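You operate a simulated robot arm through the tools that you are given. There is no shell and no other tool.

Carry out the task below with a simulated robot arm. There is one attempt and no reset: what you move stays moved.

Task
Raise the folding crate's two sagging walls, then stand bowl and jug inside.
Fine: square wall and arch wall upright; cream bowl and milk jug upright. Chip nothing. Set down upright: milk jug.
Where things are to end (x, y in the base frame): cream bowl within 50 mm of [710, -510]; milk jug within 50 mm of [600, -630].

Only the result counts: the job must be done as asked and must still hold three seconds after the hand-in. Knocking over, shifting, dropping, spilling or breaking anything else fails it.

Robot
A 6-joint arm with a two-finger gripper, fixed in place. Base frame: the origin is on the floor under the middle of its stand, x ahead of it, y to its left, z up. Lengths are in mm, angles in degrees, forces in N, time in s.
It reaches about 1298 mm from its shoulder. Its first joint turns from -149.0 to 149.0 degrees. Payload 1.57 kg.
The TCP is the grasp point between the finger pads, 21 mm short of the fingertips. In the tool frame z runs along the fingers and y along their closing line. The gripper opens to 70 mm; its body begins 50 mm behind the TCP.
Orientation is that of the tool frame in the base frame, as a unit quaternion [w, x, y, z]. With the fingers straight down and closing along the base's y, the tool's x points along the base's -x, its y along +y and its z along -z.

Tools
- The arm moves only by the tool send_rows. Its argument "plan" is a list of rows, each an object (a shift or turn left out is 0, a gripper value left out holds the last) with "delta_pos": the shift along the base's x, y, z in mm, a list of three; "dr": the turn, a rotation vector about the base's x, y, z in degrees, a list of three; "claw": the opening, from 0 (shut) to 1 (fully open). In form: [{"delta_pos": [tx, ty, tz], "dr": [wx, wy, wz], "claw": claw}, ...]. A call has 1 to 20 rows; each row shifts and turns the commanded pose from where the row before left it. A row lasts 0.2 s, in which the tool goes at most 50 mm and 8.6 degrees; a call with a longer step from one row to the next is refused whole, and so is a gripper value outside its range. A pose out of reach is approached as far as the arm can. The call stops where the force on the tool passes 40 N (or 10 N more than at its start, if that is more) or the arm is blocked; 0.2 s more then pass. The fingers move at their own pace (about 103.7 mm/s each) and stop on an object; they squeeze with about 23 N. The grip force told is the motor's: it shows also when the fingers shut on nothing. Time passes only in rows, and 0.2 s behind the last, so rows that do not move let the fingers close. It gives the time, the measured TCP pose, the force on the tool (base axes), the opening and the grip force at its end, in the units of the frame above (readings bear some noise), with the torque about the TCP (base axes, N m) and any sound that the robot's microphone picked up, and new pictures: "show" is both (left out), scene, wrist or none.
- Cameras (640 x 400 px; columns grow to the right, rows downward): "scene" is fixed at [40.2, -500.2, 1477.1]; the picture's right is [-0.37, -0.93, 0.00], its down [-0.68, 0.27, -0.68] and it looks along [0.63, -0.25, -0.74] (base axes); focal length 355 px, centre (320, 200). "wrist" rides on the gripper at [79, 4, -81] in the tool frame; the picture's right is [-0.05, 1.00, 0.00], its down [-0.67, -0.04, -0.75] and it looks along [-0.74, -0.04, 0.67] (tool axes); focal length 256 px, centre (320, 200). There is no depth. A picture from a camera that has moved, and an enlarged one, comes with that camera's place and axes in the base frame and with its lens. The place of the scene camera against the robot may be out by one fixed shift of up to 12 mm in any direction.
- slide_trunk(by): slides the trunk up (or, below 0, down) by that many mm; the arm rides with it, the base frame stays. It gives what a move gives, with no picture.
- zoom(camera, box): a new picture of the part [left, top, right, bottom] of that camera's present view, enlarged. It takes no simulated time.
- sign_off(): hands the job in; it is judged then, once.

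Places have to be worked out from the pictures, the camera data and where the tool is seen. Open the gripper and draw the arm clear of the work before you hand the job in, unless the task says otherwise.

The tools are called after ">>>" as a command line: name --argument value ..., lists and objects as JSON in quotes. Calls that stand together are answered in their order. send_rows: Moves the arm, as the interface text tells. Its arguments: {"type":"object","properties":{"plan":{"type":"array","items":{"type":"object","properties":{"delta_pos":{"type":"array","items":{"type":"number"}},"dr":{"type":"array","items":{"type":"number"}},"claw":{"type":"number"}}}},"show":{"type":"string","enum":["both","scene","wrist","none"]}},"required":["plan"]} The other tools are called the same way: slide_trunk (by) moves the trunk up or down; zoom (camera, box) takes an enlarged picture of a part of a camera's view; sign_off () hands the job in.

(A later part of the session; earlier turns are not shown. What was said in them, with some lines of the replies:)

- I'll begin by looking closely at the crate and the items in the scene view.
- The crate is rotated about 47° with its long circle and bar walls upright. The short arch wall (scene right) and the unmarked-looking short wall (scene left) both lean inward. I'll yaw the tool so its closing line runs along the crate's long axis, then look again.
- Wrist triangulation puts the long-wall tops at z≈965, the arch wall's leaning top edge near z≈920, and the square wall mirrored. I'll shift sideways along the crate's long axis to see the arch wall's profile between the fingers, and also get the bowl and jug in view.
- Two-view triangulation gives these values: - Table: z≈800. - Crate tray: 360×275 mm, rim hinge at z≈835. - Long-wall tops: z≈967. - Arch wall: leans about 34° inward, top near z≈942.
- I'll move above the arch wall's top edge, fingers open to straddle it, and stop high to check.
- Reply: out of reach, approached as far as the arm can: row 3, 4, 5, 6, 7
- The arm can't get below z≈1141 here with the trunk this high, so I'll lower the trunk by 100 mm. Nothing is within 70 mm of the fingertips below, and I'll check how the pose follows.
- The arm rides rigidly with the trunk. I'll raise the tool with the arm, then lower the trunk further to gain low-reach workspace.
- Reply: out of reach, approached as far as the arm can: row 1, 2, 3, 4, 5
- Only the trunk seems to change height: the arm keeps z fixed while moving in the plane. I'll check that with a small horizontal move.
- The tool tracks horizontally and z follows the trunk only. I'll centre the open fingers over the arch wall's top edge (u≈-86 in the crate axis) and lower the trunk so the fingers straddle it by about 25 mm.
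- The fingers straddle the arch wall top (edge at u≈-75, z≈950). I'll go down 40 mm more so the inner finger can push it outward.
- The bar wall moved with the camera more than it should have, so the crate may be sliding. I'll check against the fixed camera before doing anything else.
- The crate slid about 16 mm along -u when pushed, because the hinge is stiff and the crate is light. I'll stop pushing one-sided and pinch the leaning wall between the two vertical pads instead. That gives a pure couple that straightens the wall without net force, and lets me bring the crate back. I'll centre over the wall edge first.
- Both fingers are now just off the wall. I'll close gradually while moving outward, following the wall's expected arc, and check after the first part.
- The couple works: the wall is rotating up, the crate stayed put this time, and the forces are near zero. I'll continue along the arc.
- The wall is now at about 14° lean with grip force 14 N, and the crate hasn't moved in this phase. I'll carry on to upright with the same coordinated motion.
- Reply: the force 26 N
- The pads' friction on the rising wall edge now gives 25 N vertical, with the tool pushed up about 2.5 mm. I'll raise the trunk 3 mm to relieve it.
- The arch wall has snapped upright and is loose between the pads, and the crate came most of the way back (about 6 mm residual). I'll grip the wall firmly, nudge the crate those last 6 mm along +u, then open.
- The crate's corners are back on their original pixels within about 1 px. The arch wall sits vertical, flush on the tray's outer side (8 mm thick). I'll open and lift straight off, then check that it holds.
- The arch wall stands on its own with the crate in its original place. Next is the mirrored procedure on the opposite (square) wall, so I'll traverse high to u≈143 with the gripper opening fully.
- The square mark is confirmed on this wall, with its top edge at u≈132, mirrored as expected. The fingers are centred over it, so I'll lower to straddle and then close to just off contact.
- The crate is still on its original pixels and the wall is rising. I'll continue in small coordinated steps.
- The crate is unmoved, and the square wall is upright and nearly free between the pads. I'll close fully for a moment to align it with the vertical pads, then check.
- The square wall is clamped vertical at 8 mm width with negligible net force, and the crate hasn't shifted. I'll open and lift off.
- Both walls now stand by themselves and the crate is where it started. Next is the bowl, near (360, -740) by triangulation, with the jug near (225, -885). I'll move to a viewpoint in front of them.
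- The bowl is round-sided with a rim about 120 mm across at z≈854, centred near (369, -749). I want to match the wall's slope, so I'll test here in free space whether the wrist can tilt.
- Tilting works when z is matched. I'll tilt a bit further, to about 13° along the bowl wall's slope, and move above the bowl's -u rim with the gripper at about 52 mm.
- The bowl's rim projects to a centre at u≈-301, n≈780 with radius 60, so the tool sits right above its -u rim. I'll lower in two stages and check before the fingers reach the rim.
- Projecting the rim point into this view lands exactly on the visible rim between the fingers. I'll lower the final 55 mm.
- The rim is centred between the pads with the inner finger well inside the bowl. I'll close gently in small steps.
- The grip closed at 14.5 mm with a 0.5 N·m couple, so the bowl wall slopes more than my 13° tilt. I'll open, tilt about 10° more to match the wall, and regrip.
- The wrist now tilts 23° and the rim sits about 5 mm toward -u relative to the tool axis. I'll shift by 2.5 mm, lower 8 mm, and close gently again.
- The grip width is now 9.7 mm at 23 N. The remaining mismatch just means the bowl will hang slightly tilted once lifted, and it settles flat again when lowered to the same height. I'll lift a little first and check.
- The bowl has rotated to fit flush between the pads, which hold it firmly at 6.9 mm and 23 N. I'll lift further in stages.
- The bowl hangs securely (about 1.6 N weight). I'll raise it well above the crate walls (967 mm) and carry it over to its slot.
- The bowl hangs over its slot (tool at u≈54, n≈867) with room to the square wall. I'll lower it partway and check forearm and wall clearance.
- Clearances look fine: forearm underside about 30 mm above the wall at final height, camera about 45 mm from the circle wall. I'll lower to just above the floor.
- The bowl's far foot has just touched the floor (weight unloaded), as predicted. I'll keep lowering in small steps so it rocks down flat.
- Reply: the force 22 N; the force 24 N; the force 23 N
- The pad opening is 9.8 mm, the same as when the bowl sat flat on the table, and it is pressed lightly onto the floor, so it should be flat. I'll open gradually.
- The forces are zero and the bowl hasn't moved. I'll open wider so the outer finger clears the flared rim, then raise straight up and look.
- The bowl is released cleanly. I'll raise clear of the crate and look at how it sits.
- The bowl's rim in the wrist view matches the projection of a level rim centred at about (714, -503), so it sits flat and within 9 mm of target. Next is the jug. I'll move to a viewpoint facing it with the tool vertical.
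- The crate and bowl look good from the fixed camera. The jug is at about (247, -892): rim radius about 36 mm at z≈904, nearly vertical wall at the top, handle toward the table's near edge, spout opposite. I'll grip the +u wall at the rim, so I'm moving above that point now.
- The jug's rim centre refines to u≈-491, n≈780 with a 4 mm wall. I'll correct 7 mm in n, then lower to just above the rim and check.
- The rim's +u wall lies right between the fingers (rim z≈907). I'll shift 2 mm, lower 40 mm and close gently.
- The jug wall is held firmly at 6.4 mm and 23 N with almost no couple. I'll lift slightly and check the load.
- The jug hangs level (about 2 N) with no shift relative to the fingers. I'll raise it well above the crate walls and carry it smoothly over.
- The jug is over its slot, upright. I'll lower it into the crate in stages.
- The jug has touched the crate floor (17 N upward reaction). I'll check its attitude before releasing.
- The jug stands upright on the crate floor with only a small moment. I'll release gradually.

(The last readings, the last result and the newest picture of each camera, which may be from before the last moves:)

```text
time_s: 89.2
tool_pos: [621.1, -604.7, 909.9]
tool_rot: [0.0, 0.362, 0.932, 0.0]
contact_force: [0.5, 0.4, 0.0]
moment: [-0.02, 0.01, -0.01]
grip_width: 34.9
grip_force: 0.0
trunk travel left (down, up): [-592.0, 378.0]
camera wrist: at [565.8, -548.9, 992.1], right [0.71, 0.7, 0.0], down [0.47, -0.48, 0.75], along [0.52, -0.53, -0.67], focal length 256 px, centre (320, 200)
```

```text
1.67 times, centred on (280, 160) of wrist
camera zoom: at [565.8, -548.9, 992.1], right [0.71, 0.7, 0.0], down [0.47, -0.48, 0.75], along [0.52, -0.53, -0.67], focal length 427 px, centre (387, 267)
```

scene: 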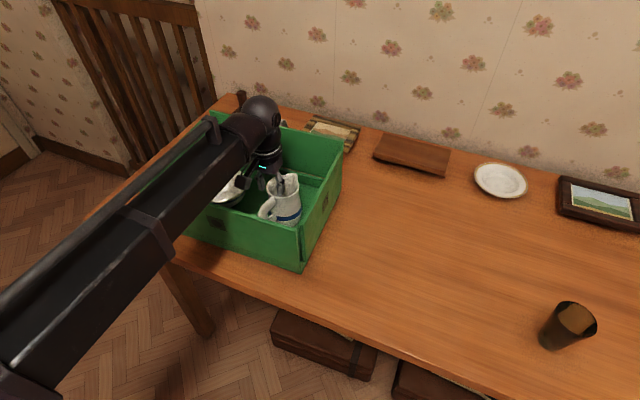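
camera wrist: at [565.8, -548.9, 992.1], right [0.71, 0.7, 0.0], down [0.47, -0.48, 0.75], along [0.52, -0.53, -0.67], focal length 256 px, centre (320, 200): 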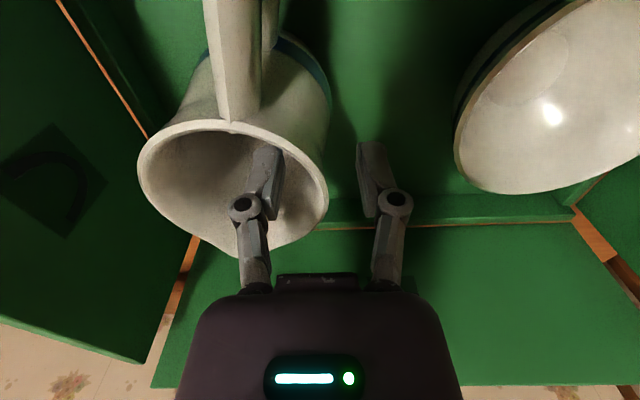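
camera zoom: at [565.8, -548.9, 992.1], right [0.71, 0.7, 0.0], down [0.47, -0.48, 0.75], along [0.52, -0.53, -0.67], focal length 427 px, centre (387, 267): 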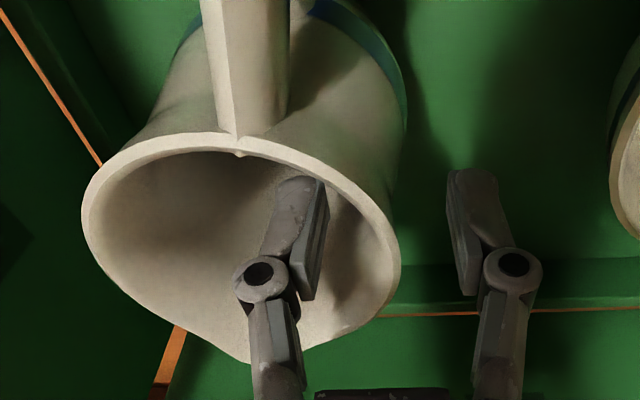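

Both fingers are clear of the jug wall. I'll lift straight out slowly.

>>> slide_trunk --by 40

>>> slide_trunk --by 130

>>> send_rows --plan '[{"delta_pos": [-36.9, 33.8, 0]}, {"delta_pos": [-36.9, 33.8, 0]}, {"delta_pos": [-36.9, 33.8, 0]}]' --show "both"

>>> zoom --camera "wrist" --box '[130, 0, 530, 280]'

```text
time_s: 90.0
tool_pos: [621.5, -605.9, 950.1]
tool_rot: [0.0, 0.363, 0.932, 0.0]
contact_force: [-0.5, 0.3, 0.0]
moment: [0.02, 0.0, 0.02]
grip_width: 35.1
grip_force: 0.1
trunk travel left (down, up): [-632.0, 338.0]
```

```text
time_s: 91.6
tool_pos: [620.9, -606.0, 1080.1]
tool_rot: [0.0, 0.362, 0.932, 0.001]
contact_force: [-0.2, -0.6, 0.6]
moment: [-0.02, 0.0, 0.01]
grip_width: 35.0
grip_force: 0.0
trunk travel left (down, up): [-762.0, 208.0]
```

```text
time_s: 92.4
tool_pos: [508.6, -503.7, 1081.5]
tool_rot: [0.001, 0.362, 0.932, 0.001]
contact_force: [-0.1, 0.0, -0.6]
moment: [-0.03, 0.0, 0.0]
grip_width: 34.9
grip_force: 0.1
trunk travel left (down, up): [-762.0, 208.0]
camera wrist: at [453.6, -445.7, 1162.6], right [0.71, 0.7, 0.0], down [0.47, -0.48, 0.75], along [0.52, -0.53, -0.67], focal length 256 px, centre (320, 200)
```

scene: 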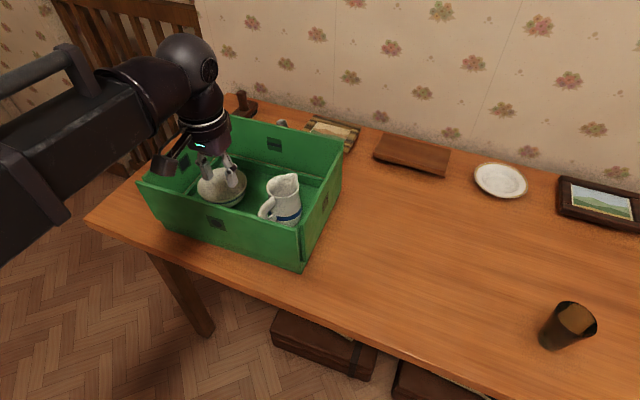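
wrist: 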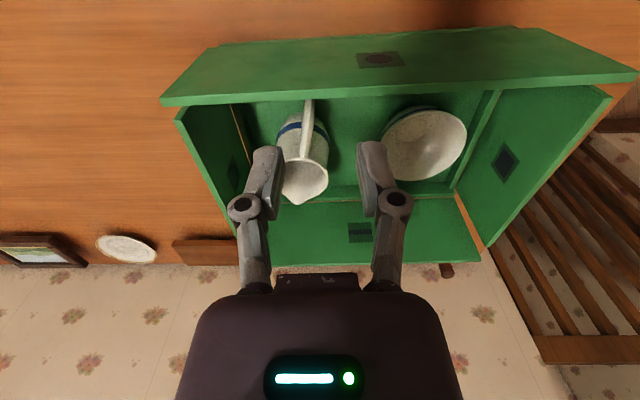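

```text
1.43 times, centred on (330, 140) of wrist
camera zoom: at [453.6, -445.7, 1162.6], right [0.71, 0.7, 0.0], down [0.47, -0.48, 0.75], along [0.52, -0.53, -0.67], focal length 366 px, centre (306, 286)
```

zoom: 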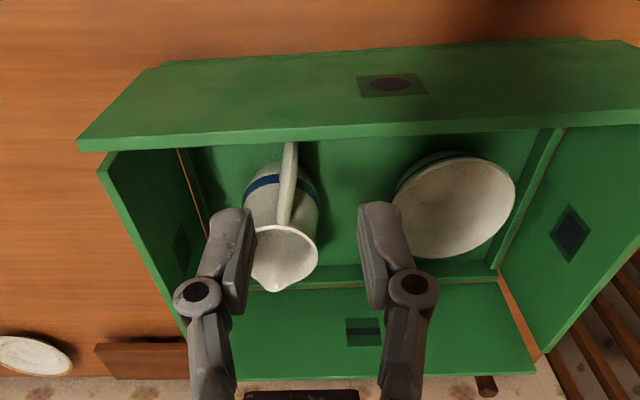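

Jug and bowl are both standing in the crate, the jug at about (595, -630) and the bowl at about (710, -500). I'll raise and withdraw the arm clear, then inspect everything from the fixed camera.

>>> slide_trunk --by 60

>>> send_rows --plan '[{"delta_pos": [-35, 33, 0]}, {"delta_pos": [-35, 33, 0]}, {"delta_pos": [-35, 33, 0]}, {"delta_pos": [-35, 33, 0]}, {"delta_pos": [-10, 40, 0], "claw": 1.0}, {"delta_pos": [0, 40, 0]}, {"delta_pos": [0, 40, 0]}]' --show "both"

>>> zoom --camera "scene" --box '[120, 90, 360, 290]'

>>> zoom --camera "wrist" --box '[0, 0, 400, 250]'

```text
time_s: 93.4
tool_pos: [511.0, -503.0, 1139.5]
tool_rot: [0.0, 0.362, 0.932, 0.0]
contact_force: [0.8, -0.4, -0.4]
moment: [0.0, 0.02, 0.0]
grip_width: 35.1
grip_force: 0.1
trunk travel left (down, up): [-822.0, 148.0]
```

```text
time_s: 95.0
tool_pos: [423.6, -312.5, 1139.5]
tool_rot: [-0.001, 0.362, 0.932, 0.001]
contact_force: [-0.1, 0.2, 0.7]
moment: [0.01, 0.0, 0.02]
grip_width: 69.9
grip_force: 0.0
out of reach, approached as far as the arm can: row 5, 6, 7
trunk travel left (down, up): [-822.0, 148.0]
camera wrist: at [369.2, -255.8, 1222.3], right [0.71, 0.7, 0.0], down [0.47, -0.48, 0.74], along [0.52, -0.53, -0.67], focal length 256 px, centre (320, 200)
```

scene: 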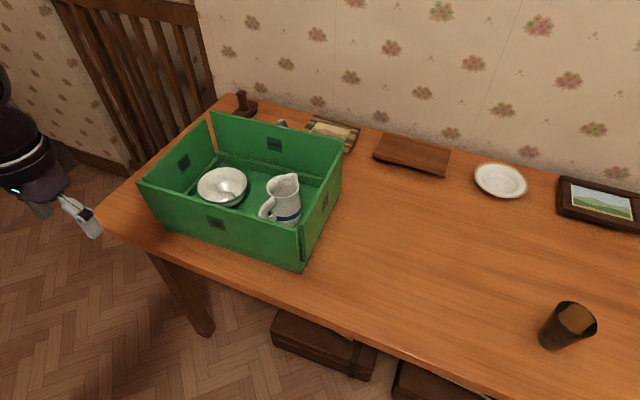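
wrist: 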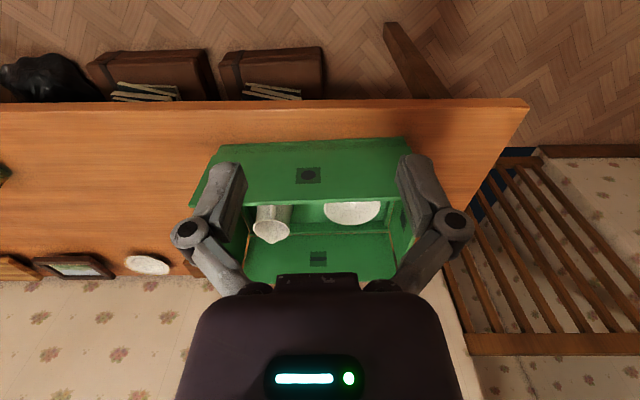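

```text
2.00 times, centred on (240, 190) of scene
camera zoom: at [40.2, -500.2, 1477.1], right [-0.37, -0.93, 0.0], down [-0.68, 0.27, -0.68], along [0.63, -0.25, -0.74], focal length 710 px, centre (480, 220)
```

zoom: 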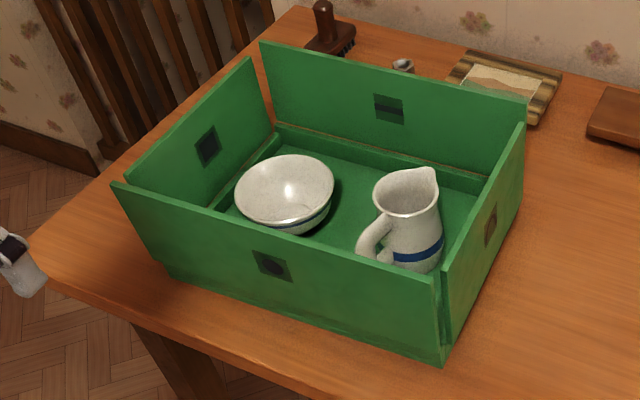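

```text
1.60 times, centred on (200, 125) of wrist
camera zoom: at [369.2, -255.8, 1222.3], right [0.71, 0.7, 0.0], down [0.47, -0.48, 0.74], along [0.52, -0.53, -0.67], focal length 410 px, centre (512, 320)
```

zoom: 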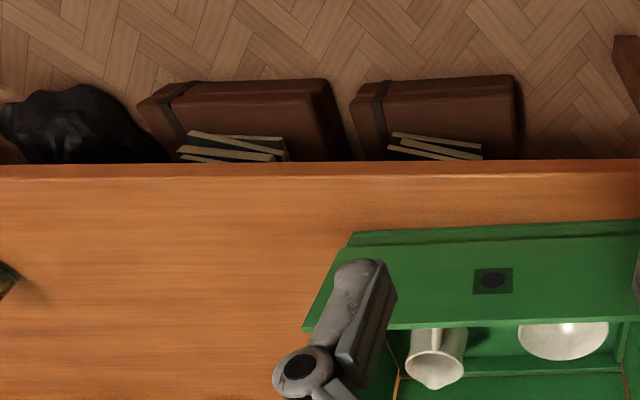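

Everything looks in place. As a last check, I'll zoom in on both raised walls to confirm they are vertical and still.

>>> zoom --camera "scene" --box '[130, 100, 230, 220]'

>>> zoom --camera "scene" --box '[270, 120, 360, 280]'

>>> zoom --camera "wrist" --box '[180, 120, 460, 290]'

```text
3.33 times, centred on (180, 160) of scene
camera zoom: at [40.2, -500.2, 1477.1], right [-0.37, -0.93, 0.0], down [-0.68, 0.27, -0.68], along [0.63, -0.25, -0.74], focal length 1182 px, centre (787, 333)
```

zoom: 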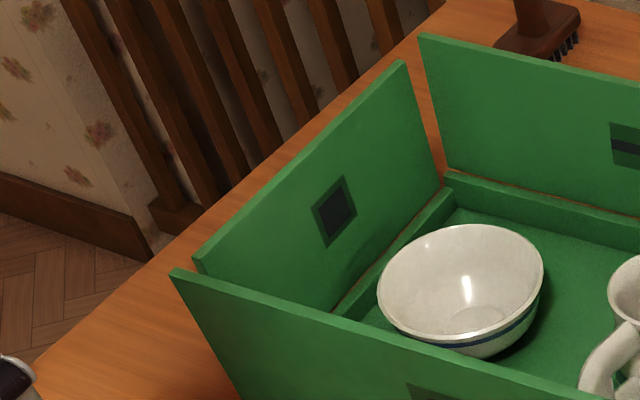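

```text
2.50 times, centred on (315, 200) of scene
camera zoom: at [40.2, -500.2, 1477.1], right [-0.37, -0.93, 0.0], down [-0.68, 0.27, -0.68], along [0.63, -0.25, -0.74], focal length 887 px, centre (332, 200)
```

zoom: 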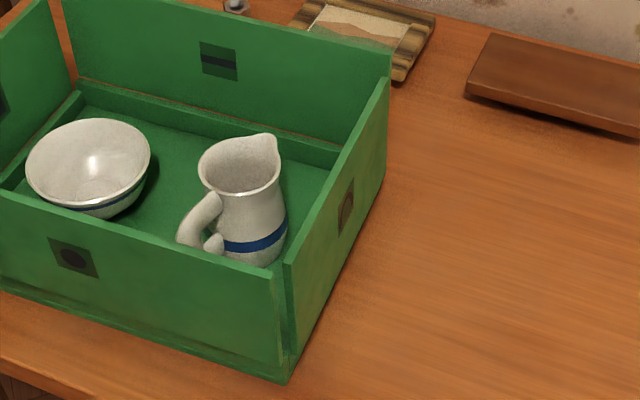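

```text
2.29 times, centred on (320, 205) of wrist
camera zoom: at [369.2, -255.8, 1222.3], right [0.71, 0.7, 0.0], down [0.47, -0.48, 0.74], along [0.52, -0.53, -0.67], focal length 585 px, centre (320, 189)
```

zoom: 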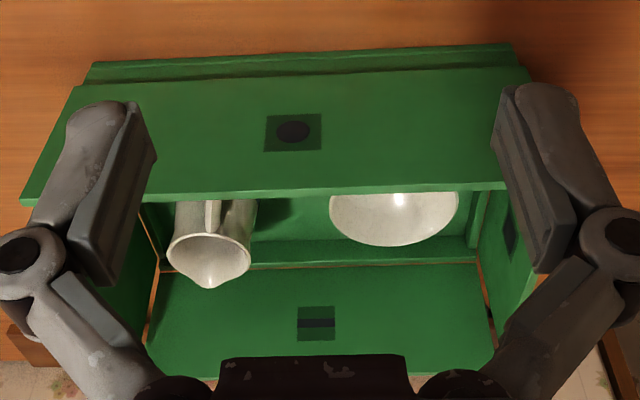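

Both raised walls' edges match the projected vertical to within about 1°, and the bowl and jug stand upright near their targets. The crate and everything else are where they began, and the arm is withdrawn with the gripper open, so I'm handing in.

>>> sign_off

```text
The job is handed in.
```

The square and arch walls are both upright, and the cream bowl and milk jug are standing upright inside the crate. I've handed the job in, but no result has come back yet.

| Item | Target (x, y) | Estimated from the pictures |
|---|---|---|
| Cream bowl | (710, -510) | between (705, -496) and (714, -503), within about 15 mm |
| Milk jug | (600, -630) | about (595, -630), within about 6 mm |

- **Walls:** in the last pictures, both raised walls line up with vertical to within 1–2 degrees and hold without support.
- **Crate slip:** my first push on the arch wall slid the crate about 16 mm. I dragged it back while gripping the wall, and its corners now match their starting pixels to about 1 px.
- **Bowl and jug:** each was lifted by its rim and lowered to the crate floor in small steps. I saw no chips or spills.
- **Everything else:** the other objects on the table look unmoved, and the arm is clear with the gripper open.
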